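You operate a simulated robot arm through the tools that you are given. There is no shell and no other tool.

You are at the controls of a simulated two-armed robot. One attempt, no reset.

Task
Change the dead tube in the bench lamp for the kind the plate names.
Fine: pull the lamp off first, lay the sooty tube in the red holders, seat the new one, then pull the lamp on.

It is judged by the outcome, as a careful person would: the job done as asked, and still so three seconds after it is handed in. It fails if anything else is knocked over, pushed out of place, dropped, spilled or broken.

Robot
Two 6-joint arms with three-finger grippers on one trunk, on a base that moves. Base frame: it is fixed to the floor where the robot stands at the start and does not move with it; the origin is under the middle of the robot, x ahead of it, y to its left, z up; the surface under the hand at the start is at about z = 0.76. Units: m, degrees, N and s.
The left shoulder is at the start at [0.04, 0.147, 1.37], the right one opposite. With the tool pointing down near the work surface each hand reaches from about 0.26 to 0.48 m from the robot's upright axis, wherever it stands, measured 20 degrees to its own side. Places, roughly: green pull cord [0.5, -0.2, 1.1]; holders of the bench lamp [0.6, 0.1, 1]; red holders [0.3, 0.1, 0.8]. Payload 2.69 kg a hand.
The tool frame of a hand sits at the grasp point between the pads (the TCP): z along the fingers, y along the line on which they close. The tips reach 0.029 m beyond it. The gripper opens to 0.12 m; its body begins 0.078 m behind the TCP.
Orientation is that of the tool frame in the base frame, as a unit quaternion [x, y, z, w]. With the fingers straight down and closing along the base's y, the tool's x points along the base's -x, its y along +y and its z along -z.

Tools
- The arms move only by the tool arm_command. It takes "left_deltas", "right_deltas" or both (then of equal length, played together; a hand with none holds still); each is a list that holds one entry, the list of rows, each a list of 7 numbers: the gripper command, from -1 (fully open) to 1 (shut), values between in proportion, then the shift along the base's x, y, z in units of 400 mm (1.0 is 400 mm), then the turn, a rotation vector about the base's x, y, z in units of 180 degrees (1.0 is 180 degrees). In form: [[[grip, tx, ty, tz, ax, ay, az], ...]]. A call has 1 to 20 rows; each row is the pose to reach, as a shift and turn from the pose commanded when the call began. A call with a number of a shift or a turn outside -1 to 1 is refused whole. A row lasts 0.2 s, in which the tool goes at most 0.05 m and 8.6 degrees; a call with a longer step from one row to the next is refused whole, and so is a gripper value outside its range. Where a pose cannot be reached the arm comes as near as it can. A force on the tool above 40 N (or 10 N above the force at the start of the call, whichever is more), or a blocked arm, ends the call early, and 0.2 s more pass. The fingers move at their own pace (about 0.0961 m/s each) and stop on an object; they squeeze with about 22 N. The grip force told is the motor's: it shows also when the fingers shut on nothing. Time passes only in rows, and 0.2 s behind the last, so rows that repeat a pose let the fingers close. The reply holds the time, the measured pose of the TCP, the force on the tool along the base axes, the opening and the grip force, in the units named above and with some noise, with the torque about the TCP (base axes, N m) and any sound that the robot's microphone picked up, and new pictures: "views" is both (left out), scene, wrist or none (wrist: the cameras of the hands that moved).
- Cameras (640 x 400 px; columns grow to the right, rows downward): "scene" is now at [0.0924, -0.0055, 1.5672]; the picture's right is [-0.09, -1.00, 0.00], its down [-0.84, 0.07, -0.53] and it looks along [0.53, -0.05, -0.85] (base axes); focal length 251 px, centre (320, 200). "left" rides on the left gripper at [0.063, 0, -0.104] in its tool frame; the picture's right is [-0.01, 1.00, 0.00], its down [-0.83, 0.00, -0.56] and it looks along [-0.56, 0.00, 0.83] (tool axes); focal length 275 px, centre (320, 200). "right" rides on the right gripper at [0.063, 0, -0.104] in its tool frame; the picture's right is [0.00, 1.00, 0.00], its down [-0.83, 0.00, -0.56] and it looks along [-0.56, 0.00, 0.83] (tool axes); focal length 275 px, centre (320, 200). There is no depth. A picture from a camera that has moved, and an enlarged one, comes with that camera's place and axes in the base frame and with its lens.
- raise_lower(by): moves the trunk up (or, below 0, down) by that many m; the arms and the scene camera ride with it, the base frame stays. It gives what a move gives, with no picture.
- base_move(legs): drives the robot by 1 to 6 legs, each [ahead, turn to the left] in m and degrees, along the robot's own axes; the way and the turn of a leg run together, so that a leg with both is an arc; at most 1.5 m and 180 degrees a leg. The arms and the cameras ride along, it lands a little off, and it stops where it bumps. It gives what a move gives, and a new picture of the scene camera.
- pan_tilt(pan, tilt): turns the head with the scene camera to pan (to the left, within 86 degrees either way) and tilt (down, from -29 to 69), counted from straight ahead of the robot. It gives what a move gives, and a new picture of the scene camera.
- inspect(camera, box): a new picture of the part [left, top, right, bottom] of that camera's present view, enlarged. It takes no simulated time.
- hand_in(): hands the job in; it is judged then, once.

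Nothing tells you exact positions but the pictures and the camera data. Unless the task says otherwise, let go and move clear before handing in.

The tools are called after "Emit:" as a command line: name --argument value ..., lists and objects as JSON in quotes. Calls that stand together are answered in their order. arm_command: Moves the arms, as the interface text tells. Its arguments: {"type":"object","properties":{"left_deltas":{"type":"array"},"right_deltas":{"type":"array"},"views":{"type":"string","enum":["both","scene","wrist","none"]}},"required":[]} The other tools are called the same way: raise_lower (by) moves the trunk up or down; base_move (legs) drives the base; pan_tilt (pan, tilt) turns the head that bears the scene camera; inspect (camera, box) takes an enlarged picture of a part of a camera's view; hand_in () hands the job in.

At the start:

```text
time_s: 0.0
left_eef_pos: [0.456, 0.2033, 1.0006]
left_tool_rot: [-0.002, 1.0, 0.0, 0.0]
left_force: [0.0, -0.7, -1.0]
left_torque: [0.01, 0.0, -0.01]
left_opening: 0.1198
left_finger_force: 0.0
right_eef_pos: [0.4938, -0.2222, 0.9998]
right_tool_rot: [0.0, 1.0, -0.001, 0.0]
right_force: [-0.3, 0.4, -0.8]
right_torque: [0.01, -0.01, 0.02]
right_opening: 0.1201
right_finger_force: 0.0
trunk travel left (down, up): [-0.497, 0.0]
robot x, y, heading: [-0.0007, 0.002, -0.1]
head pan, tilt (commanded): [-5.0, 58.0]
```

scene: 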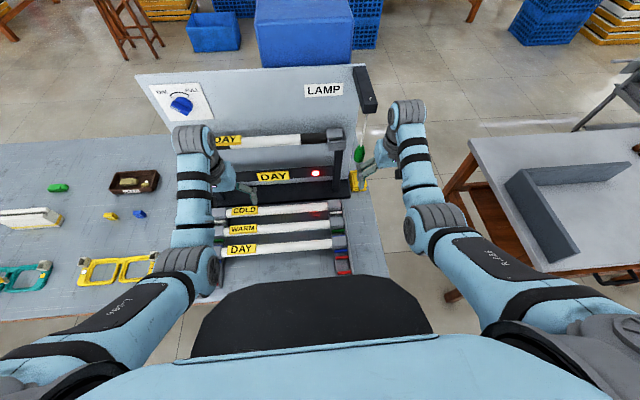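
right: 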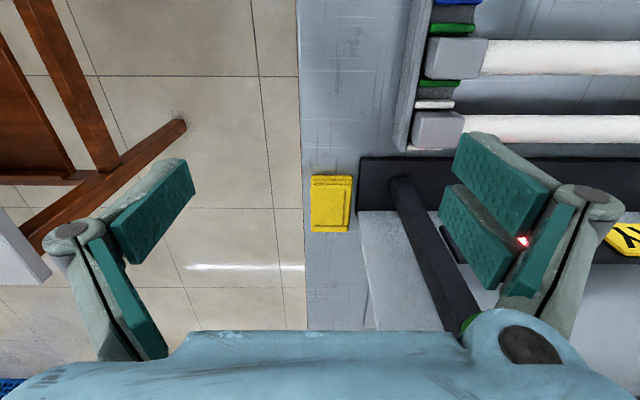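
left: 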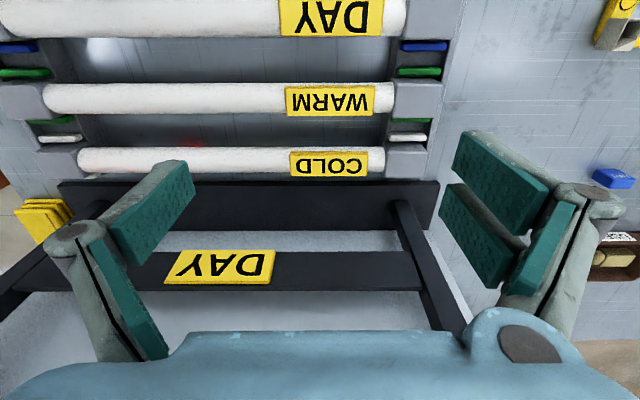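

I see the bench lamp ahead with a DAY plate, a lit tube position with a red indicator, and a rack of tubes COLD, WARM and DAY nearer to me, with the green cord on the right. I will look more closely before moving.

Emit:
inspect --camera "scene" --box '[130, 60, 390, 190]'

Emit:
inspect --camera "scene" --box '[180, 150, 380, 300]'

Emit:
inspect --camera "left" --box '[0, 0, 640, 400]'

Emit:
inspect --camera "right" --box '[300, 0, 640, 300]'

```text
2.46 times, centred on (260, 125) of scene
camera zoom: at [0.0924, -0.0055, 1.5672], right [-0.09, -1.0, 0.0], down [-0.84, 0.07, -0.53], along [0.53, -0.05, -0.85], focal length 617 px, centre (468, 385)
```

zoom: 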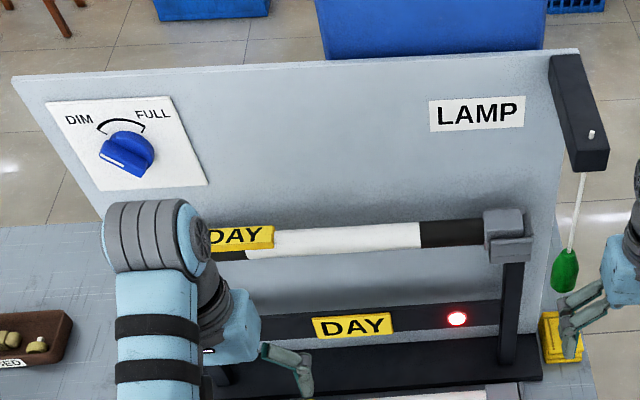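

```text
2.67 times, centred on (280, 225) of scene
camera zoom: at [0.0924, -0.0055, 1.5672], right [-0.09, -1.0, 0.0], down [-0.84, 0.07, -0.53], along [0.53, -0.05, -0.85], focal length 668 px, centre (427, 133)
```

zoom: 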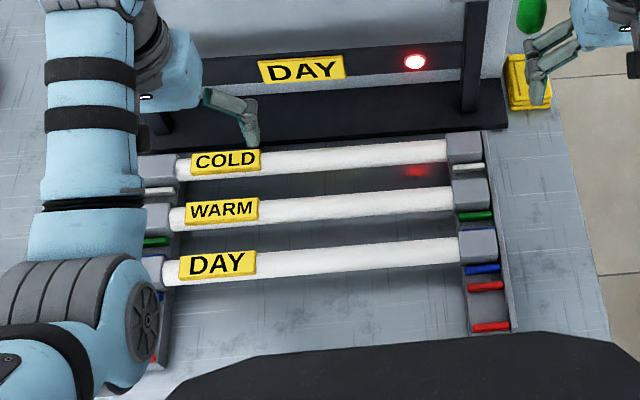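

```text
1.00 times, centred on (320, 200) of left (not enlarged: the box is as wide or as high as the picture)
camera zoom: at [0.3946, 0.2049, 1.1039], right [0.0, 1.0, 0.0], down [0.83, 0.0, 0.55], along [0.55, 0.0, -0.83], focal length 275 px, centre (320, 200)
```

zoom: 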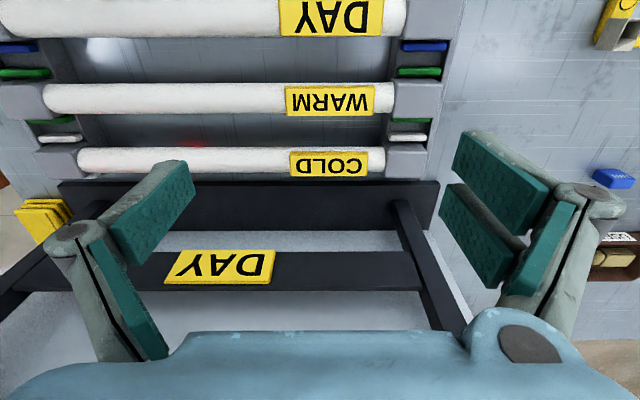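

```text
1.33 times, centred on (470, 150) of right
camera zoom: at [0.4306, -0.2238, 1.1054], right [0.0, 1.0, 0.0], down [0.83, 0.0, 0.56], along [0.56, 0.0, -0.83], focal length 367 px, centre (120, 267)
```

zoom: 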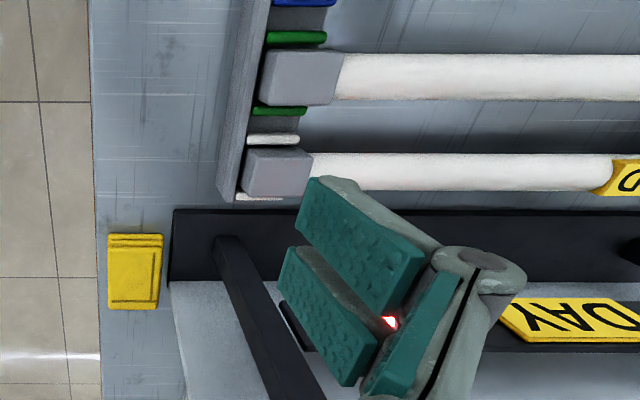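

The plate on the lamp reads DAY. The tube in the lamp has sooty ends, and the red holders are the empty nearest slots. I will move the left arm aside so I can see the lamp and rack clearly.

Emit:
arm_command --left_deltas '[[[-1, 0, 0, 0.12, 0, 0, 0], [-1, 0, 0, 0.24, 0, 0, 0], [-1, -0.07, 0.09, 0.25, 0, 0, 0], [-1, -0.14, 0.18, 0.25, 0, 0, 0], [-1, -0.21, 0.27, 0.25, 0, 0, 0], [-1, -0.28, 0.36, 0.25, 0, 0, 0], [-1, -0.35, 0.45, 0.25, 0, 0, 0]]]' --views "both"

```text
time_s: 1.6
left_eef_pos: [0.342, 0.3836, 1.036]
left_tool_rot: [-0.024, 0.999, -0.022, 0.003]
left_force: [-0.8, 0.8, 0.5]
left_torque: [-0.07, -0.12, 0.0]
left_opening: 0.12
left_finger_force: 0.0
left hand out of reach, approached as far as the arm can: row 1, 2, 3, 4, 5, 6, 7
right_eef_pos: [0.4895, -0.218, 1.0031]
right_tool_rot: [0.0, 1.0, -0.003, 0.002]
right_force: [-0.3, 0.0, -0.3]
right_torque: [-0.02, -0.04, 0.01]
right_opening: 0.1202
right_finger_force: 0.1
trunk travel left (down, up): [-0.497, 0.0]
robot x, y, heading: [-0.0004, -0.0006, 0.3]
head pan, tilt (commanded): [-5.0, 58.0]
stopped in row 7 (left hand): the force on the tool passed its limit at 43 N (the readings are from after the stop); the commanded pose is now the measured one
camera scene: at [0.0843, 0.0005, 1.5677], right [-0.09, -1.0, 0.0], down [-0.84, 0.07, -0.54], along [0.53, -0.05, -0.84], focal length 251 px, centre (320, 200)
camera left: at [0.2788, 0.3873, 1.1402], right [-0.04, 1.0, -0.05], down [0.83, 0.06, 0.56], along [0.56, -0.01, -0.83], focal length 275 px, centre (320, 200)
```

scene: 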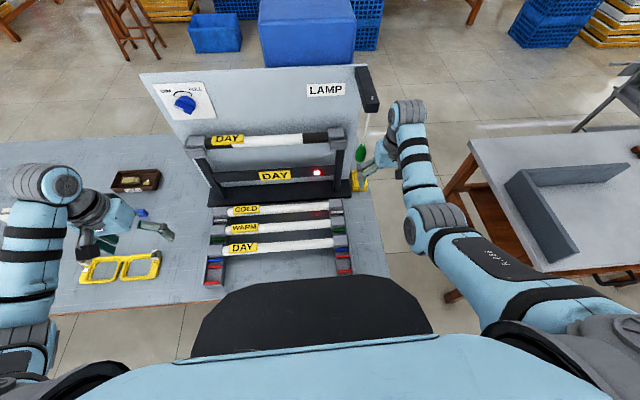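
left: 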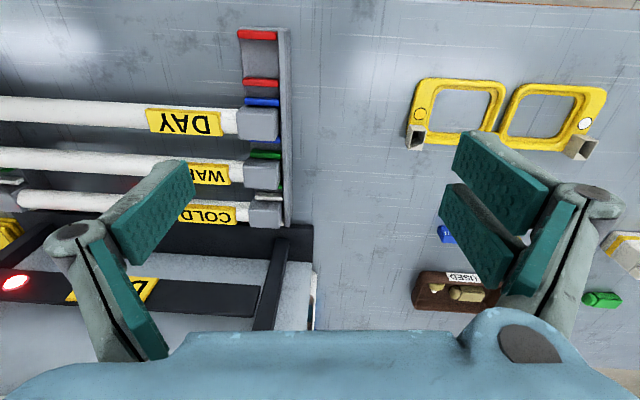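

The left arm is clear and nothing seems to have moved. I will zoom in on the lamp holders and rack.

Emit:
inspect --camera "scene" --box '[180, 60, 390, 195]'

Emit:
inspect --camera "scene" --box '[190, 180, 370, 295]'

Emit:
inspect --camera "left" --box '[0, 0, 320, 200]'

Emit:
inspect --camera "scene" --box '[60, 150, 240, 290]'

```text
2.96 times, centred on (285, 128) of scene
camera zoom: at [0.0843, 0.0005, 1.5677], right [-0.09, -1.0, 0.0], down [-0.84, 0.07, -0.54], along [0.53, -0.05, -0.84], focal length 743 px, centre (424, 415)
```

zoom: 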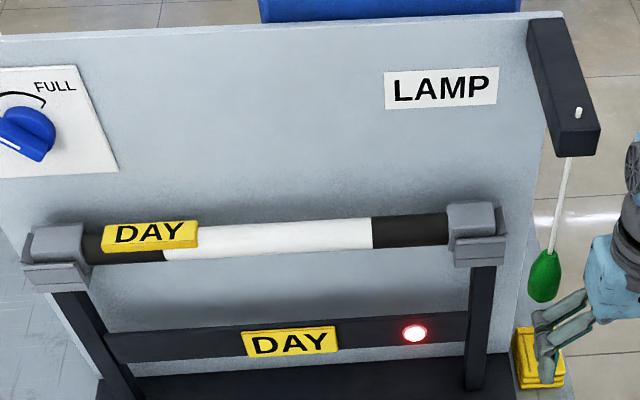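

```text
3.48 times, centred on (280, 238) of scene
camera zoom: at [0.0843, 0.0005, 1.5677], right [-0.09, -1.0, 0.0], down [-0.84, 0.07, -0.54], along [0.53, -0.05, -0.84], focal length 872 px, centre (459, 70)
```

zoom: 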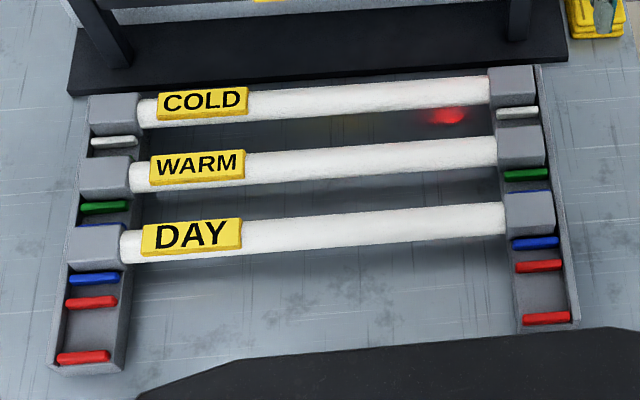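

```text
2.00 times, centred on (160, 100) of left
camera zoom: at [0.2788, 0.3873, 1.1402], right [-0.04, 1.0, -0.05], down [0.83, 0.06, 0.56], along [0.56, -0.01, -0.83], focal length 551 px, centre (640, 400)
```

zoom: 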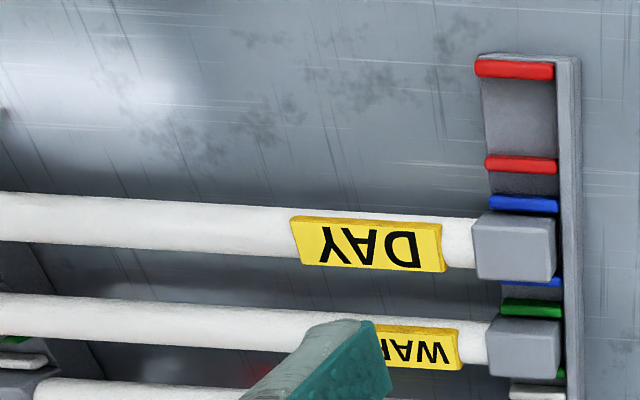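

```text
2.86 times, centred on (150, 220) of scene
camera zoom: at [0.0843, 0.0005, 1.5677], right [-0.09, -1.0, 0.0], down [-0.84, 0.07, -0.54], along [0.53, -0.05, -0.84], focal length 716 px, centre (806, 143)
```

zoom: 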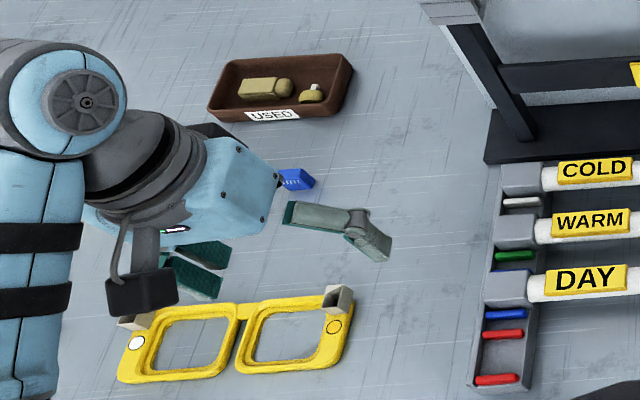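

The layout is now clear. The lamp tube is at about x 0.62, y 0.10, z 1.05. The DAY tube (blue) is at about x 0.395, and the red slot is at about x 0.333. The green knob is near (0.555, -0.155, 1.05). I will pull the right hand back and tilt its fingers forward to take the knob from the front.

Emit:
arm_command --right_deltas '[[[-1, -0.1, 0, 0, 0, 0, 0], [-1, -0.2, 0, 0, 0, 0, 0], [-0.6, -0.2, 0, 0.03, 0, -0.047, 0], [-0.2, -0.2, 0.02, 0.05, 0, -0.094, 0], [0, -0.2, 0.04, 0.07, 0, -0.141, 0], [0, -0.2, 0.06, 0.09, 0, -0.188, 0], [0, -0.2, 0.08, 0.1, 0, -0.235, 0], [0, -0.2, 0.1, 0.1, 0, -0.282, 0], [0, -0.2, 0.12, 0.1, 0, -0.329, 0]]]' --views "both"

```text
time_s: 3.6
left_eef_pos: [0.3475, 0.3798, 1.0353]
left_tool_rot: [-0.025, 0.999, -0.02, 0.0]
left_force: [-0.5, 0.1, -0.5]
left_torque: [-0.02, 0.01, 0.03]
left_opening: 0.1203
left_finger_force: 0.1
right_eef_pos: [0.4741, -0.1931, 1.1206]
right_tool_rot: [-0.025, 0.817, -0.033, 0.575]
right_force: [0.6, -0.2, 0.1]
right_torque: [-0.03, 0.02, -0.03]
right_opening: 0.0599
right_finger_force: 0.0
right hand out of reach, approached as far as the arm can: row 2, 3
trunk travel left (down, up): [-0.497, 0.0]
robot x, y, heading: [0.001, -0.0025, 0.0]
head pan, tilt (commanded): [-5.0, 58.0]
stopped in row 9 (right hand): the arm was blocked; the commanded pose is now the measured one
camera scene: at [0.0928, -0.0051, 1.5671], right [-0.09, -1.0, 0.0], down [-0.84, 0.07, -0.53], along [0.53, -0.05, -0.85], focal length 251 px, centre (320, 200)
camera right: at [0.3534, -0.1965, 1.0987], right [0.0, 1.0, -0.09], down [-0.24, 0.08, 0.97], along [0.97, 0.02, 0.24], focal length 275 px, centre (320, 200)
```

scene: 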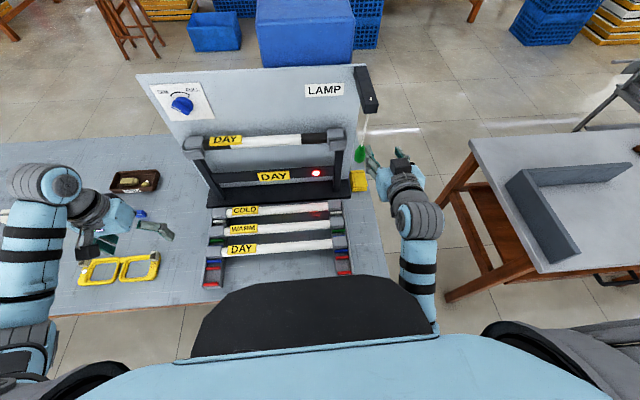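
right: 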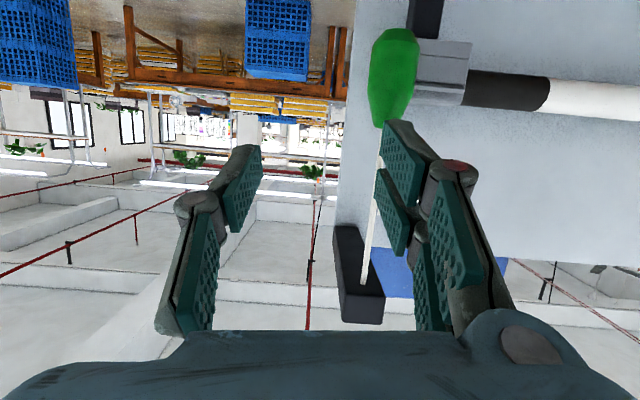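

The right hand is tilted and sits right of and above the knob. From the wrist view the knob is at about (0.555, -0.152, 1.058). I will line up in y and z first, staying short of it in x.

Emit:
arm_command --right_deltas '[[[-0.2, 0, 0.05, -0.05, 0, 0, 0], [-0.3, 0, 0.1, -0.1, 0, 0, 0], [-0.33, 0, 0.1, -0.155, 0, 0, 0], [-0.33, 0, 0.1, -0.155, 0, 0, 0]]]' --views "both"

```text
time_s: 4.3
left_eef_pos: [0.3472, 0.3802, 1.0359]
left_tool_rot: [-0.024, 1.0, -0.02, 0.001]
left_force: [0.0, 0.1, -0.3]
left_torque: [-0.01, 0.01, 0.01]
left_opening: 0.1198
left_finger_force: 0.0
right_eef_pos: [0.4906, -0.1997, 1.1137]
right_tool_rot: [-0.08, 0.787, -0.106, 0.603]
right_force: [0.3, 0.1, 0.5]
right_torque: [-0.05, -0.02, -0.03]
right_opening: 0.0796
right_finger_force: 0.0
trunk travel left (down, up): [-0.497, 0.0]
robot x, y, heading: [-0.0014, 0.0009, 0.1]
head pan, tilt (commanded): [-5.0, 58.0]
stopped in row 3 (right hand): the arm was blocked; the commanded pose is now the measured one
camera scene: at [0.0927, -0.0052, 1.5671], right [-0.09, -1.0, 0.0], down [-0.84, 0.07, -0.53], along [0.53, -0.05, -0.85], focal length 251 px, centre (320, 200)
camera right: at [0.3729, -0.2095, 1.0823], right [0.0, 0.96, -0.27], down [-0.32, 0.25, 0.91], along [0.95, 0.09, 0.31], focal length 275 px, centre (320, 200)
```

scene: 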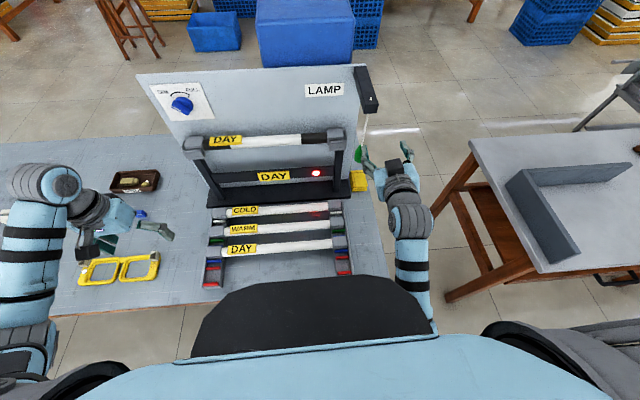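
right: 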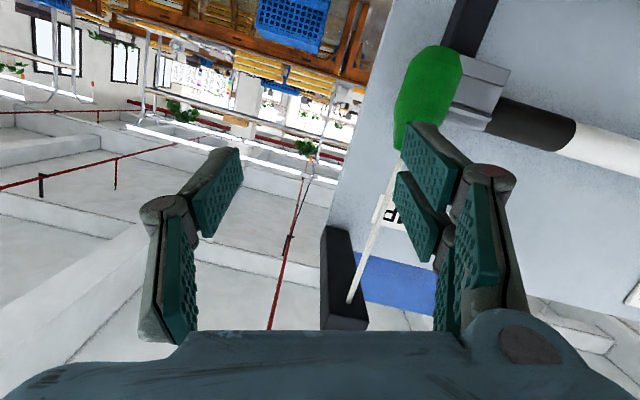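

The right arm is folded too tightly to move inward. I will back the base up about 0.12 m so it can reach the knob with a more extended arm.

Emit:
base_move --legs '[[-0.12, 0]]'

```text
time_s: 5.5
left_eef_pos: [0.2286, 0.3804, 1.035]
left_tool_rot: [-0.026, 0.999, -0.02, -0.001]
left_force: [0.9, 0.7, 0.1]
left_torque: [0.01, 0.02, 0.01]
left_opening: 0.1198
left_finger_force: 0.0
right_eef_pos: [0.3738, -0.1988, 1.1096]
right_tool_rot: [-0.081, 0.789, -0.105, 0.601]
right_force: [0.4, 0.1, -0.1]
right_torque: [0.02, 0.03, 0.04]
right_opening: 0.0798
right_finger_force: 0.0
trunk travel left (down, up): [-0.497, 0.0]
robot x, y, heading: [-0.1218, 0.0, 0.4]
head pan, tilt (commanded): [-5.0, 58.0]
camera scene: at [-0.023, -0.0053, 1.5667], right [-0.08, -1.0, 0.0], down [-0.85, 0.07, -0.53], along [0.52, -0.05, -0.85], focal length 251 px, centre (320, 200)
```

scene: 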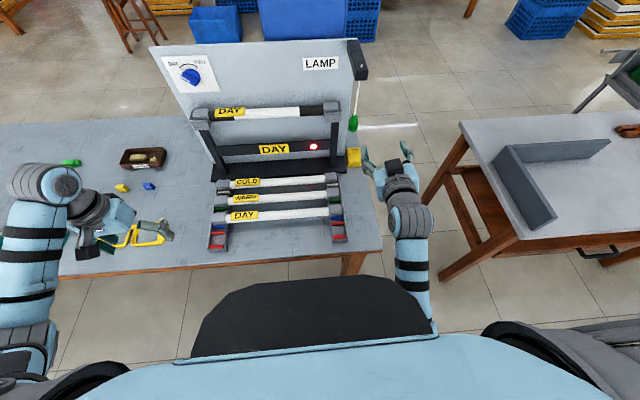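

The base moved back cleanly. Now I will straighten the right hand and line it up in front of the knob, stopping about 8 cm short.

Emit:
arm_command --right_deltas '[[[-0.33, 0.07, 0.04, -0.04, 0.028, 0.008, 0], [-0.33, 0.14, 0.08, -0.08, 0.056, 0.016, 0], [-0.33, 0.2, 0.117, -0.125, 0.0845, 0.025, -0.004], [-0.33, 0.2, 0.117, -0.125, 0.0845, 0.025, -0.004]]]' --views "both"

```text
time_s: 6.5
left_eef_pos: [0.2243, 0.3797, 1.0376]
left_tool_rot: [-0.025, 1.0, -0.02, 0.002]
left_force: [-0.2, 0.3, 0.6]
left_torque: [0.02, 0.01, 0.01]
left_opening: 0.12
left_finger_force: 0.0
right_eef_pos: [0.449, -0.1517, 1.0635]
right_tool_rot: [0.003, 0.817, -0.001, 0.576]
right_force: [-0.9, 0.2, -0.9]
right_torque: [0.02, -0.01, 0.01]
right_opening: 0.0798
right_finger_force: 0.1
trunk travel left (down, up): [-0.497, 0.0]
robot x, y, heading: [-0.1245, -0.0018, 0.1]
head pan, tilt (commanded): [-5.0, 58.0]
camera scene: at [-0.0312, -0.0055, 1.5673], right [-0.08, -1.0, 0.0], down [-0.84, 0.07, -0.53], along [0.53, -0.05, -0.85], focal length 251 px, centre (320, 200)
camera right: at [0.329, -0.1534, 1.0407], right [0.0, 1.0, 0.0], down [-0.24, 0.0, 0.97], along [0.97, 0.0, 0.24], focal length 275 px, centre (320, 200)
```

scene: 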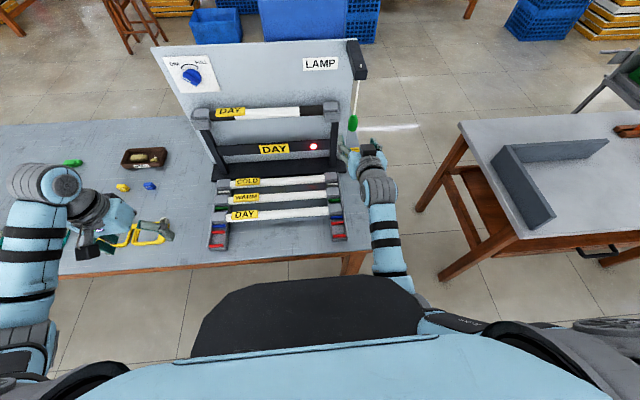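
right: 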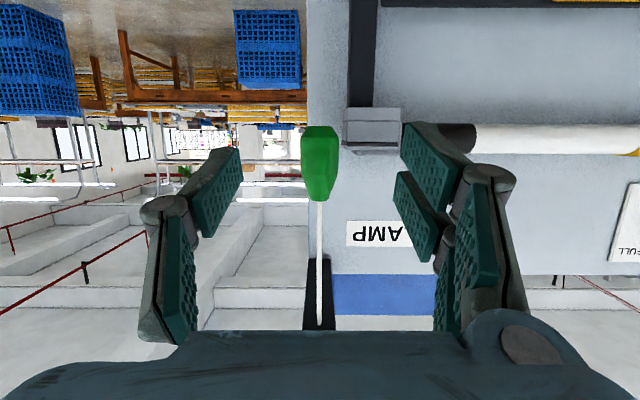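

The knob is centred between the fingers at y -0.152, z 1.066. I will go forward 9 cm and close on it.

Emit:
arm_command --right_deltas '[[[-0.33, 0.08, 0, 0, 0, 0, 0], [-0.33, 0.16, 0, 0, 0, 0, 0], [-0.33, 0.225, 0, 0.005, 0, 0, 0], [-0.33, 0.225, 0, 0.005, 0, 0, 0]]]' --views "wrist"

```text
time_s: 7.5
left_eef_pos: [0.2246, 0.3791, 1.0376]
left_tool_rot: [-0.026, 0.999, -0.02, 0.001]
left_force: [-1.3, -0.1, -0.8]
left_torque: [0.0, 0.01, 0.02]
left_opening: 0.12
left_finger_force: 0.1
right_eef_pos: [0.5397, -0.151, 1.0644]
right_tool_rot: [0.001, 0.817, -0.001, 0.576]
right_force: [-0.8, -0.2, 0.7]
right_torque: [-0.02, -0.01, 0.01]
right_opening: 0.0799
right_finger_force: 0.1
trunk travel left (down, up): [-0.497, 0.0]
robot x, y, heading: [-0.1239, -0.0005, 0.2]
head pan, tilt (commanded): [-5.0, 58.0]
camera right: at [0.4194, -0.1533, 1.0422], right [0.0, 1.0, 0.0], down [-0.24, 0.0, 0.97], along [0.97, 0.0, 0.24], focal length 275 px, centre (320, 200)
```

right: 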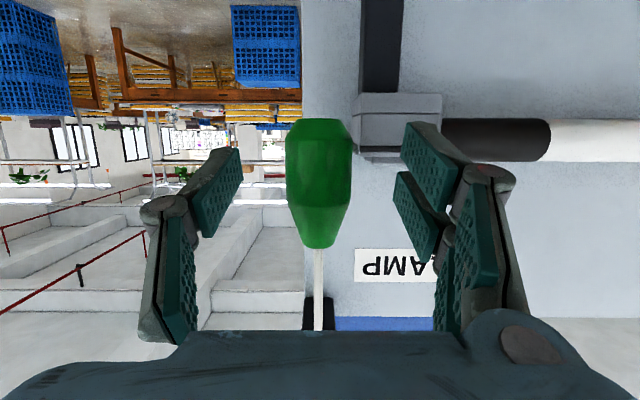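

The knob sits right between the pads. I will close on it now.

Emit:
arm_command --right_deltas '[[[0.2, 0, 0, 0, 0, 0, 0], [0.6, 0, 0, 0, 0, 0, 0], [1, 0, 0, 0, 0, 0, 0], [1, 0, 0, 0, 0, 0, 0]]]' --views "wrist"

```text
time_s: 8.5
left_eef_pos: [0.2249, 0.3794, 1.0368]
left_tool_rot: [-0.024, 1.0, -0.02, 0.0]
left_force: [-0.4, -1.0, 0.6]
left_torque: [0.04, 0.02, 0.03]
left_opening: 0.1201
left_finger_force: 0.0
right_eef_pos: [0.539, -0.1518, 1.0642]
right_tool_rot: [0.001, 0.817, 0.0, 0.576]
right_force: [0.7, -1.4, 0.6]
right_torque: [0.29, -0.02, -0.03]
right_opening: 0.0266
right_finger_force: 45.3
trunk travel left (down, up): [-0.497, 0.0]
robot x, y, heading: [-0.1238, -0.0008, 0.1]
head pan, tilt (commanded): [-5.0, 58.0]
camera right: at [0.4195, -0.1538, 1.0419], right [0.0, 1.0, 0.0], down [-0.24, 0.0, 0.97], along [0.97, 0.0, 0.24], focal length 275 px, centre (320, 200)
```

right: 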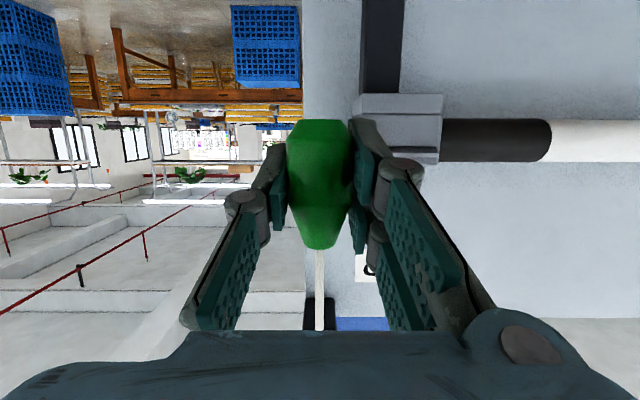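

The knob is gripped with an opening of 0.027. I will pull it down gently in small steps and watch the red lamp.

Emit:
arm_command --right_deltas '[[[1, 0, 0, -0.0125, 0, 0, 0], [1, 0, 0, -0.025, 0, 0, 0], [1, 0, 0, -0.0375, 0, 0, 0], [1, 0, 0, -0.05, 0, 0, 0]]]' --views "both"

```text
time_s: 9.5
left_eef_pos: [0.225, 0.381, 1.036]
left_tool_rot: [-0.025, 0.999, -0.02, 0.0]
left_force: [-0.4, -0.5, 0.6]
left_torque: [-0.03, 0.0, 0.0]
left_opening: 0.12
left_finger_force: 0.0
right_eef_pos: [0.5393, -0.1533, 1.046]
right_tool_rot: [0.001, 0.817, 0.0, 0.577]
right_force: [3.8, -2.1, 2.9]
right_torque: [0.27, 0.07, 0.0]
right_opening: 0.0263
right_finger_force: 44.7
trunk travel left (down, up): [-0.497, 0.0]
robot x, y, heading: [-0.122, -0.0006, 0.4]
head pan, tilt (commanded): [-5.0, 58.0]
camera scene: at [-0.0292, -0.0059, 1.5672], right [-0.08, -1.0, 0.0], down [-0.84, 0.07, -0.53], along [0.53, -0.04, -0.85], focal length 251 px, centre (320, 200)
camera right: at [0.4195, -0.1538, 1.0224], right [0.0, 1.0, 0.0], down [-0.24, 0.0, 0.97], along [0.97, 0.0, 0.24], focal length 275 px, centre (320, 200)
```

scene: 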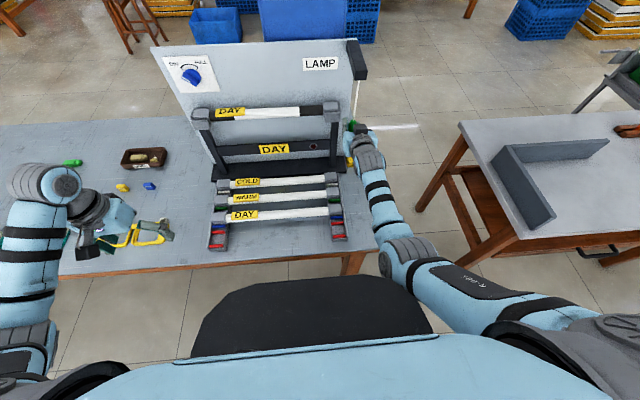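
right: 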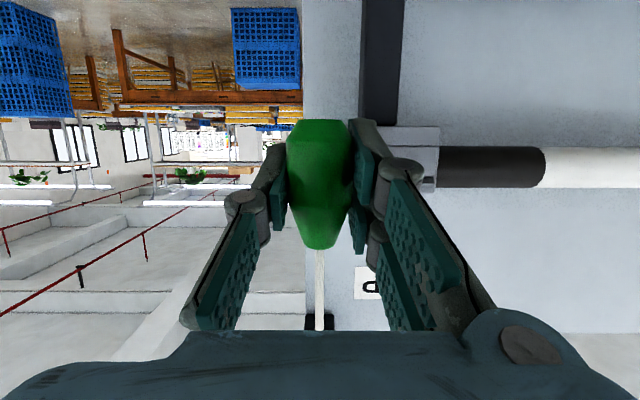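

The red indicator has gone dark. I will let the knob back up gently, then check the state.

Emit:
inspect --camera "scene" --box '[185, 85, 375, 205]'

Emit:
arm_command --right_deltas '[[[1, 0, 0, 0.0125, 0, 0, 0], [1, 0, 0, 0.025, 0, 0, 0], [1, 0, 0, 0.0375, 0, 0, 0], [1, 0, 0, 0.05, 0, 0, 0], [1, 0, 0, 0.05, 0, 0, 0]]]' --views "both"

```text
3.33 times, centred on (280, 145) of scene
camera zoom: at [-0.0292, -0.0059, 1.5672], right [-0.08, -1.0, 0.0], down [-0.84, 0.07, -0.53], along [0.53, -0.04, -0.85], focal length 836 px, centre (453, 383)
```

zoom: 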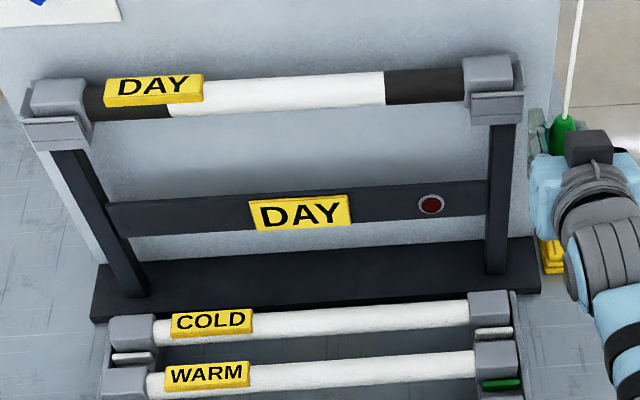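

```text
time_s: 10.7
left_eef_pos: [0.2258, 0.3804, 1.0357]
left_tool_rot: [-0.026, 0.999, -0.02, 0.001]
left_force: [-0.2, -1.3, -0.3]
left_torque: [0.0, -0.01, 0.01]
left_opening: 0.1198
left_finger_force: 0.1
right_eef_pos: [0.54, -0.153, 1.0644]
right_tool_rot: [0.002, 0.818, -0.001, 0.575]
right_force: [4.8, -1.6, 0.7]
right_torque: [0.28, -0.54, -0.01]
right_opening: 0.0267
right_finger_force: 45.5
trunk travel left (down, up): [-0.497, 0.0]
robot x, y, heading: [-0.1202, -0.0014, 0.0]
head pan, tilt (commanded): [-5.0, 58.0]
camera scene: at [-0.028, -0.0062, 1.5671], right [-0.08, -1.0, 0.0], down [-0.85, 0.07, -0.53], along [0.53, -0.04, -0.85], focal length 251 px, centre (320, 200)
camera right: at [0.4194, -0.1538, 1.0412], right [0.0, 1.0, 0.0], down [-0.24, 0.0, 0.97], along [0.97, 0.0, 0.24], focal length 275 px, centre (320, 200)
```

scene: 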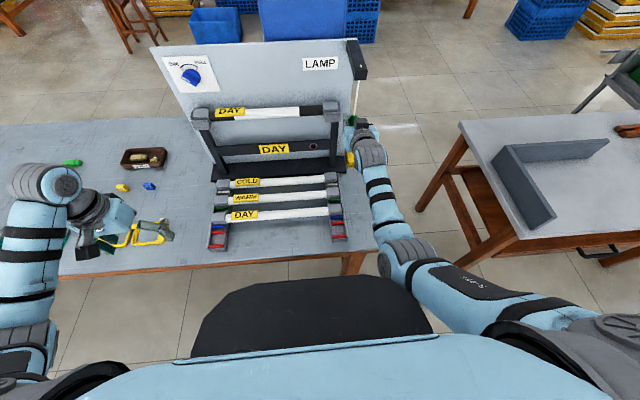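
right: 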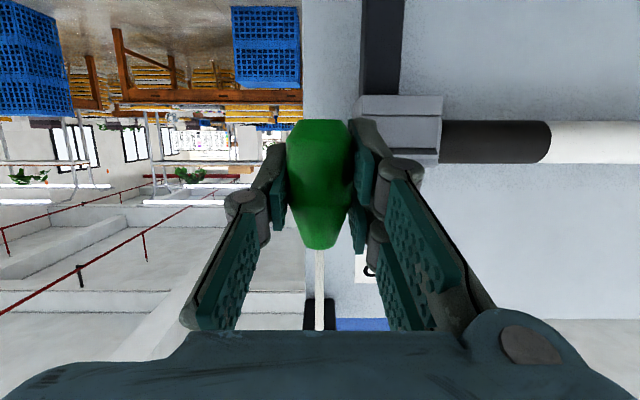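

The lamp is off and the knob is back up. I will release it, back the right hand away, and look closely at the lamp holder.

Emit:
arm_command --right_deltas '[[[0.4, 0, 0, 0, 0, 0, 0], [0, 0, 0, 0, 0, 0, 0], [-0.33, 0, 0, 0, 0, 0, 0], [-0.33, -0.06, 0, 0, 0, 0, 0], [-0.33, -0.16, 0, 0, 0, 0, 0], [-0.33, -0.25, 0, 0, 0, 0, 0]]]' --views "both"

Emit:
inspect --camera "right" --box '[300, 60, 640, 270]'

```text
time_s: 12.1
left_eef_pos: [0.2233, 0.3819, 1.0371]
left_tool_rot: [-0.025, 0.999, -0.02, 0.002]
left_force: [0.3, -0.8, -0.3]
left_torque: [-0.02, -0.01, -0.01]
left_opening: 0.1201
left_finger_force: 0.0
right_eef_pos: [0.4373, -0.1516, 1.0668]
right_tool_rot: [0.0, 0.817, -0.001, 0.577]
right_force: [-1.7, -0.6, 0.2]
right_torque: [-0.01, -0.02, 0.0]
right_opening: 0.08
right_finger_force: 0.1
trunk travel left (down, up): [-0.497, 0.0]
robot x, y, heading: [-0.1199, -0.0016, 0.2]
head pan, tilt (commanded): [-5.0, 58.0]
camera scene: at [-0.0314, -0.0053, 1.5673], right [-0.08, -1.0, 0.0], down [-0.84, 0.07, -0.53], along [0.53, -0.05, -0.85], focal length 251 px, centre (320, 200)
camera right: at [0.3159, -0.153, 1.0433], right [0.0, 1.0, -0.01], down [-0.25, 0.01, 0.97], along [0.97, 0.0, 0.25], focal length 275 px, centre (320, 200)
```

scene: 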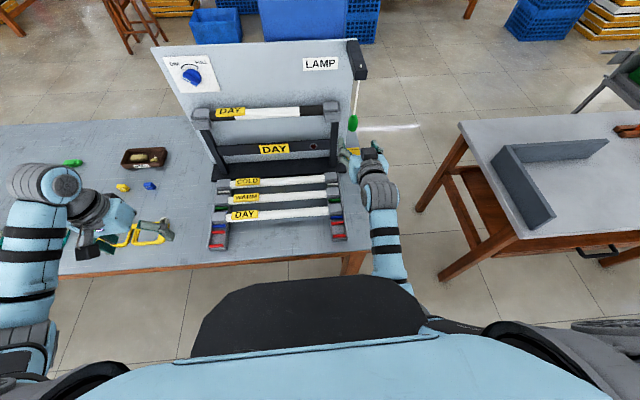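
right: 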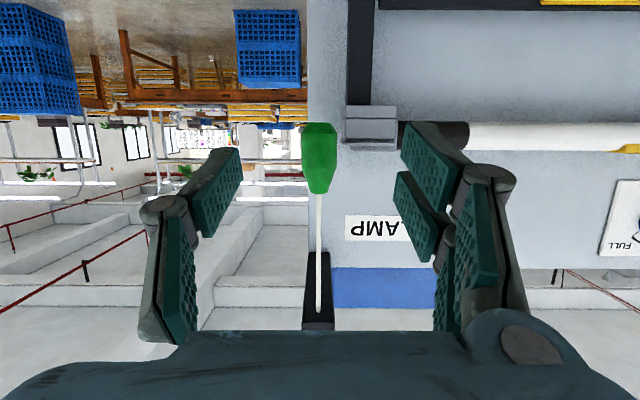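

```text
1.88 times, centred on (470, 165) of right
camera zoom: at [0.3159, -0.153, 1.0433], right [0.0, 1.0, -0.01], down [-0.25, 0.01, 0.97], along [0.97, 0.0, 0.25], focal length 518 px, centre (38, 266)
```

zoom: 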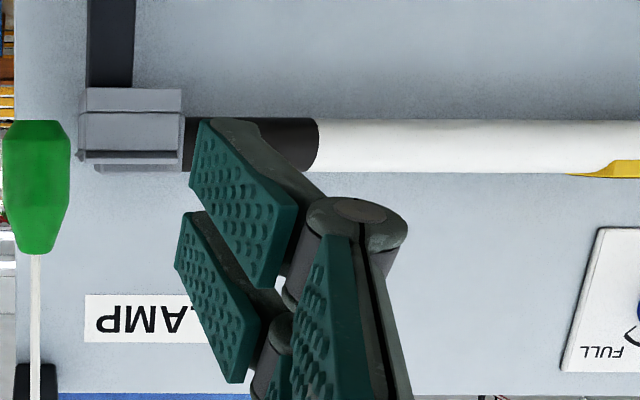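

The knob is free and the lamp stays off. Next I will turn the left hand a quarter turn so its fingers straddle a tube lying along y, and watch how the arm copes.

Emit:
arm_command --left_deltas '[[[-1, 0.02, 0, -0.01, 0, 0, 0.045], [-1, 0.04, 0, -0.02, 0, 0, 0.09], [-1, 0.06, 0, -0.03, 0, 0, 0.135], [-1, 0.08, 0, -0.04, 0, 0, 0.18], [-1, 0.1, 0, -0.04, 0, 0, 0.225], [-1, 0.12, 0, -0.04, 0, 0, 0.27], [-1, 0.14, 0, -0.04, 0, 0, 0.315], [-1, 0.16, 0, -0.04, 0, 0, 0.36], [-1, 0.18, 0, -0.04, 0, 0, 0.405], [-1, 0.2, 0, -0.04, 0, 0, 0.45], [-1, 0.2, 0, -0.04, 0, 0, 0.495]]]' --views "both"

```text
time_s: 14.5
left_eef_pos: [0.3043, 0.3802, 1.0204]
left_tool_rot: [0.72, -0.694, 0.014, -0.014]
left_force: [0.2, -0.6, -0.5]
left_torque: [0.0, -0.03, 0.03]
left_opening: 0.12
left_finger_force: 0.1
right_eef_pos: [0.438, -0.1505, 1.0658]
right_tool_rot: [0.002, 0.818, -0.001, 0.576]
right_force: [0.5, 0.6, 0.3]
right_torque: [0.0, -0.04, -0.01]
right_opening: 0.0798
right_finger_force: 0.1
trunk travel left (down, up): [-0.497, 0.0]
robot x, y, heading: [-0.1208, 0.0014, 0.3]
head pan, tilt (commanded): [-5.0, 58.0]
camera scene: at [-0.0295, -0.0055, 1.5672], right [-0.08, -1.0, 0.0], down [-0.84, 0.07, -0.53], along [0.53, -0.05, -0.85], focal length 251 px, centre (320, 200)
camera left: at [0.3035, 0.3186, 1.1241], right [-1.0, -0.03, -0.04], down [-0.05, 0.83, 0.56], along [0.02, 0.56, -0.83], focal length 275 px, centre (320, 200)
```

scene: 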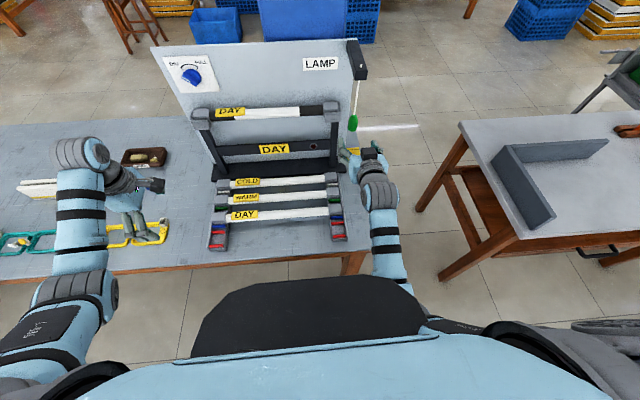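
left: 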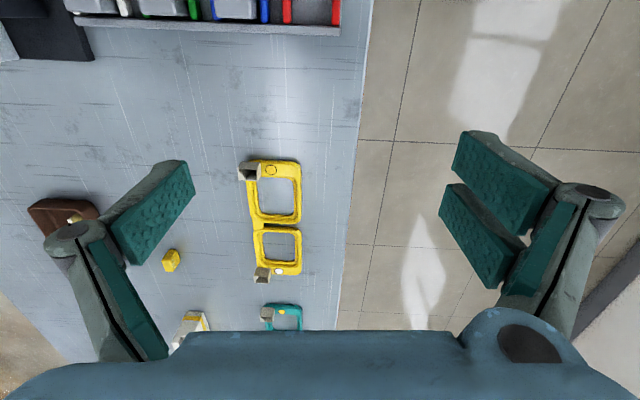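

The quarter turn worked. Now I will lean the hand with its wrist to the left and raise it, so the camera looks almost straight down past the fingers.

Emit:
arm_command --left_deltas '[[[-0.6, 0.02, -0.03, 0.03, -0.04, 0.0017, -0.003], [-0.4, 0.04, -0.06, 0.06, -0.08, 0.0034, -0.006], [-0.3, 0.06, -0.09, 0.1, -0.12, 0.0051, -0.009], [-0.2, 0.08, -0.12, 0.15, -0.16, 0.0068, -0.0122], [-0.2, 0.1, -0.15, 0.2, -0.1999, 0.0085, -0.0153], [-0.2, 0.1, -0.15, 0.2, -0.1999, 0.0085, -0.0153]]]' --views "both"

```text
time_s: 15.9
left_eef_pos: [0.3453, 0.3197, 1.0984]
left_tool_rot: [-0.672, 0.674, -0.219, -0.218]
left_force: [-0.5, 0.0, -0.1]
left_torque: [0.0, 0.02, -0.01]
left_opening: 0.0723
left_finger_force: 0.0
right_eef_pos: [0.4376, -0.1509, 1.065]
right_tool_rot: [0.001, 0.817, 0.0, 0.576]
right_force: [0.1, -0.7, 0.9]
right_torque: [0.02, 0.0, 0.02]
right_opening: 0.0797
right_finger_force: 0.1
trunk travel left (down, up): [-0.497, 0.0]
robot x, y, heading: [-0.1246, 0.0007, 0.2]
head pan, tilt (commanded): [-5.0, 58.0]
camera scene: at [-0.0295, -0.0055, 1.5672], right [-0.08, -1.0, 0.0], down [-0.84, 0.07, -0.53], along [0.53, -0.05, -0.85], focal length 251 px, centre (320, 200)
camera left: at [0.3459, 0.332, 1.2202], right [-1.0, 0.01, 0.0], down [0.01, 1.0, -0.04], along [0.0, -0.04, -1.0], focal length 275 px, centre (320, 200)
```

scene: 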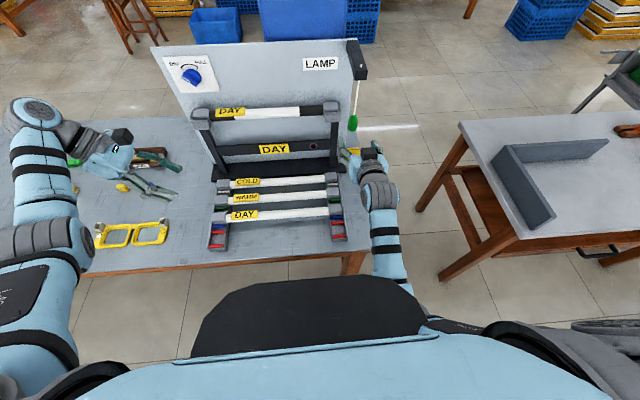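
left: 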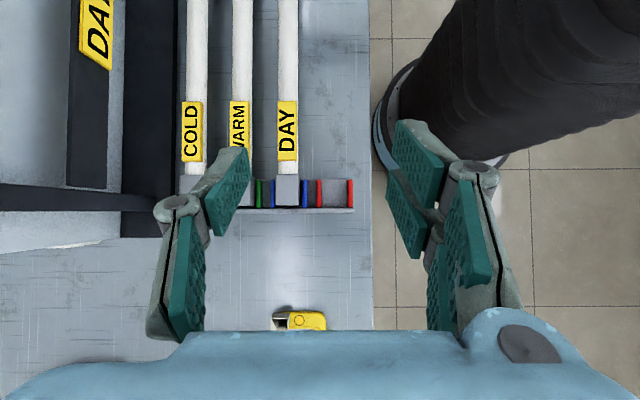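

This view looks straight down, which suits measuring. The tubes are spaced about 7 cm apart. Before driving forward I will move the right hand out to the side so it does not catch the knob.

Emit:
arm_command --right_deltas '[[[-0.33, -0.05, -0.08, 0, 0, 0, 0], [-0.33, -0.1, -0.17, 0, 0, 0, 0], [-0.33, -0.15, -0.27, 0, 0, 0, 0], [-0.33, -0.15, -0.375, 0, 0, 0, 0]]]' --views "scene"

```text
time_s: 16.9
left_eef_pos: [0.3457, 0.3188, 1.0985]
left_tool_rot: [-0.672, 0.673, -0.219, -0.217]
left_force: [-0.5, -0.1, -0.3]
left_torque: [0.03, -0.01, 0.01]
left_opening: 0.0722
left_finger_force: 0.0
right_eef_pos: [0.3783, -0.3044, 1.0649]
right_tool_rot: [0.001, 0.818, 0.001, 0.575]
right_force: [-0.3, -0.8, -0.2]
right_torque: [0.01, -0.01, -0.02]
right_opening: 0.0798
right_finger_force: 0.0
trunk travel left (down, up): [-0.497, 0.0]
robot x, y, heading: [-0.121, 0.0033, 0.4]
head pan, tilt (commanded): [-5.0, 58.0]
camera scene: at [-0.0293, -0.0077, 1.5672], right [-0.08, -1.0, 0.0], down [-0.84, 0.07, -0.53], along [0.53, -0.04, -0.85], focal length 251 px, centre (320, 200)
```

scene: 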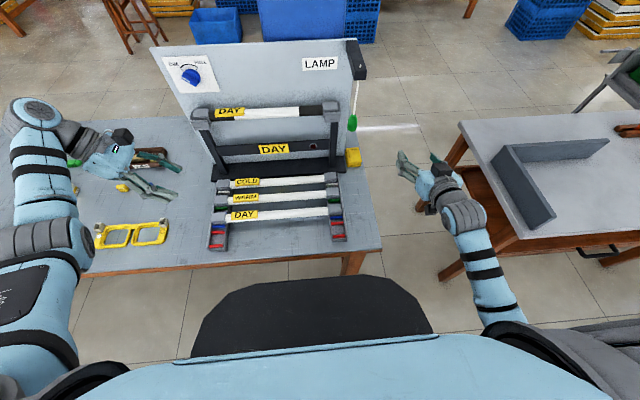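

The right hand is clear of the cord. I will drive forward 0.12 m back to the starting spot.

Emit:
base_move --legs '[[0.12, 0]]'

Emit:
inspect --camera "left" --box '[0, 0, 640, 400]'

```text
time_s: 18.2
left_eef_pos: [0.4591, 0.321, 1.1021]
left_tool_rot: [-0.671, 0.675, -0.22, -0.216]
left_force: [-0.2, -1.3, 0.5]
left_torque: [0.04, -0.06, 0.05]
left_opening: 0.0722
left_finger_force: 0.1
right_eef_pos: [0.4926, -0.3009, 1.0694]
right_tool_rot: [0.002, 0.816, -0.001, 0.578]
right_force: [-0.9, 0.3, 0.2]
right_torque: [-0.01, -0.01, 0.02]
right_opening: 0.0799
right_finger_force: 0.1
trunk travel left (down, up): [-0.497, 0.0]
robot x, y, heading: [-0.0024, 0.0001, 0.1]
head pan, tilt (commanded): [-5.0, 58.0]
camera scene: at [0.0803, -0.0056, 1.5678], right [-0.09, -1.0, 0.0], down [-0.84, 0.07, -0.54], along [0.53, -0.05, -0.84], focal length 251 px, centre (320, 200)
```

scene: 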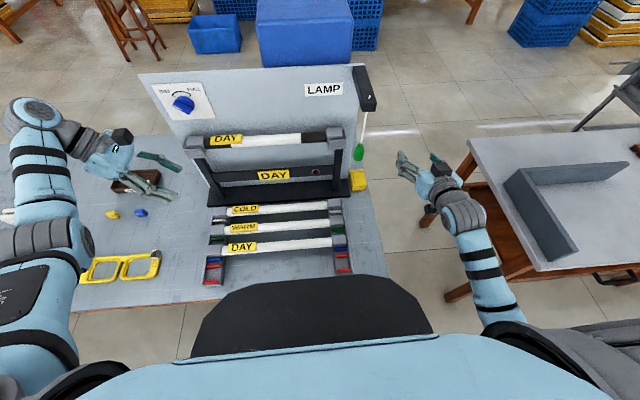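

```text
1.00 times, centred on (320, 200) of left (not enlarged: the box is as wide or as high as the picture)
camera zoom: at [0.4585, 0.3315, 1.2233], right [-1.0, 0.01, -0.01], down [0.01, 1.0, -0.04], along [0.01, -0.04, -1.0], focal length 275 px, centre (320, 200)
```

zoom: 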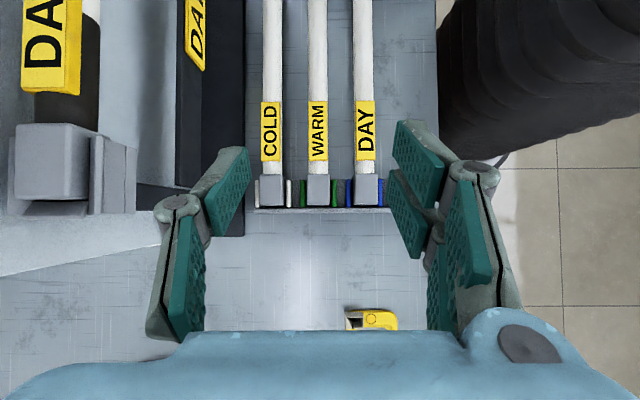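

The base is back. From above, the left lamp holder cap shows clearly with a lip in front of it. I will move the left hand forward and inward above the lamp tube to measure it and test my reach.

Emit:
arm_command --left_deltas '[[[-0.2, 0.03, -0.03, 0.06, 0, 0, 0], [-0.2, 0.08, -0.08, 0.1, 0, 0, 0], [-0.2, 0.14, -0.14, 0.1, 0, 0, 0], [-0.2, 0.2, -0.2, 0.1, 0, 0, 0], [-0.2, 0.25, -0.25, 0.1, 0, 0, 0]]]' --views "both"

```text
time_s: 19.4
left_eef_pos: [0.5516, 0.2161, 1.1379]
left_tool_rot: [-0.67, 0.675, -0.218, -0.218]
left_force: [0.3, -1.3, 0.1]
left_torque: [0.0, -0.04, 0.01]
left_opening: 0.0721
left_finger_force: 0.1
left hand out of reach, approached as far as the arm can: row 1, 2, 5
right_eef_pos: [0.4993, -0.3017, 1.065]
right_tool_rot: [0.002, 0.818, 0.0, 0.576]
right_force: [0.0, -0.2, -0.2]
right_torque: [0.05, -0.01, 0.0]
right_opening: 0.0799
right_finger_force: 0.1
trunk travel left (down, up): [-0.497, 0.0]
robot x, y, heading: [0.0011, 0.0005, 0.1]
head pan, tilt (commanded): [-5.0, 58.0]
camera scene: at [0.0903, -0.0066, 1.5672], right [-0.09, -1.0, 0.0], down [-0.84, 0.07, -0.53], along [0.53, -0.05, -0.85], focal length 251 px, centre (320, 200)
camera left: at [0.5512, 0.2286, 1.2594], right [-1.0, 0.01, -0.01], down [0.01, 1.0, -0.04], along [0.01, -0.04, -1.0], focal length 275 px, centre (320, 200)
```

scene: 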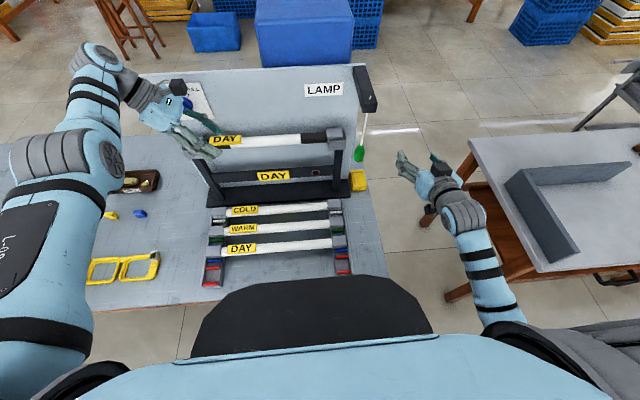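
left: 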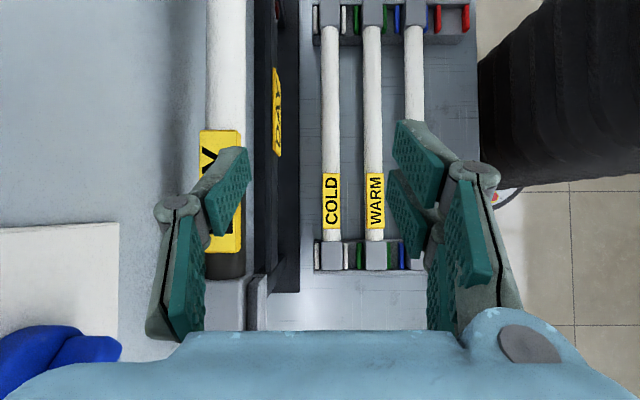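

Reach is fine. From above, the lamp tube is at about x 0.622 and the board face is only about 3.5 cm behind its axis, so I must grip it with the fingers pointing mostly forward, not down.

My plan:
- The left hand lifts the DAY tube with the fingers tilted forward and parks it to the left.
- The right hand moves the sooty tube to the red holders.
- The left hand seats the DAY tube.

First I will pull the left hand back.

Emit:
arm_command --left_deltas '[[[-0.2, -0.08, 0.06, 0.0, 0, 0, 0], [-0.2, -0.17, 0.12, 0.0, 0, 0, 0], [-0.2, -0.26, 0.18, -0.02, 0, 0, 0], [-0.2, -0.33, 0.25, -0.04, 0, 0, 0]]]' --views "none"

Emit:
base_move --legs '[[-0.25, 0]]'

```text
time_s: 20.4
left_eef_pos: [0.4079, 0.319, 1.112]
left_tool_rot: [-0.671, 0.673, -0.223, -0.216]
left_force: [0.1, -0.3, 0.0]
left_torque: [0.0, 0.0, 0.01]
left_opening: 0.072
left_finger_force: 0.0
left hand out of reach, approached as far as the arm can: row 2, 3, 4
right_eef_pos: [0.4959, -0.2997, 1.0657]
right_tool_rot: [0.0, 0.818, -0.001, 0.576]
right_force: [-0.6, 0.4, 0.7]
right_torque: [0.0, -0.01, -0.02]
right_opening: 0.08
right_finger_force: 0.1
trunk travel left (down, up): [-0.497, 0.0]
robot x, y, heading: [-0.0033, -0.0014, 0.2]
head pan, tilt (commanded): [-5.0, 58.0]
```

```text
time_s: 22.2
left_eef_pos: [0.1646, 0.3175, 1.1096]
left_tool_rot: [0.673, -0.672, 0.222, 0.217]
left_force: [0.4, 0.1, -0.2]
left_torque: [0.01, 0.0, -0.04]
left_opening: 0.0721
left_finger_force: 0.0
right_eef_pos: [0.2541, -0.3014, 1.0637]
right_tool_rot: [0.001, 0.818, 0.0, 0.575]
right_force: [0.7, 0.1, 0.2]
right_torque: [0.02, 0.01, -0.03]
right_opening: 0.0796
right_finger_force: 0.0
trunk travel left (down, up): [-0.497, 0.0]
robot x, y, heading: [-0.2527, -0.0027, 0.3]
head pan, tilt (commanded): [-5.0, 58.0]
camera scene: at [-0.1535, -0.0058, 1.5668], right [-0.08, -1.0, 0.0], down [-0.85, 0.07, -0.53], along [0.53, -0.04, -0.85], focal length 251 px, centre (320, 200)
```

scene: 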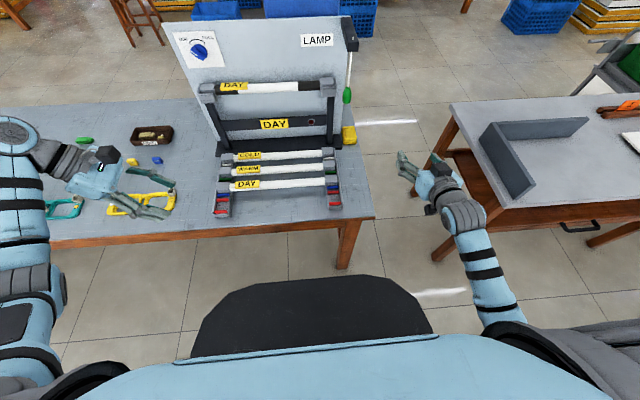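

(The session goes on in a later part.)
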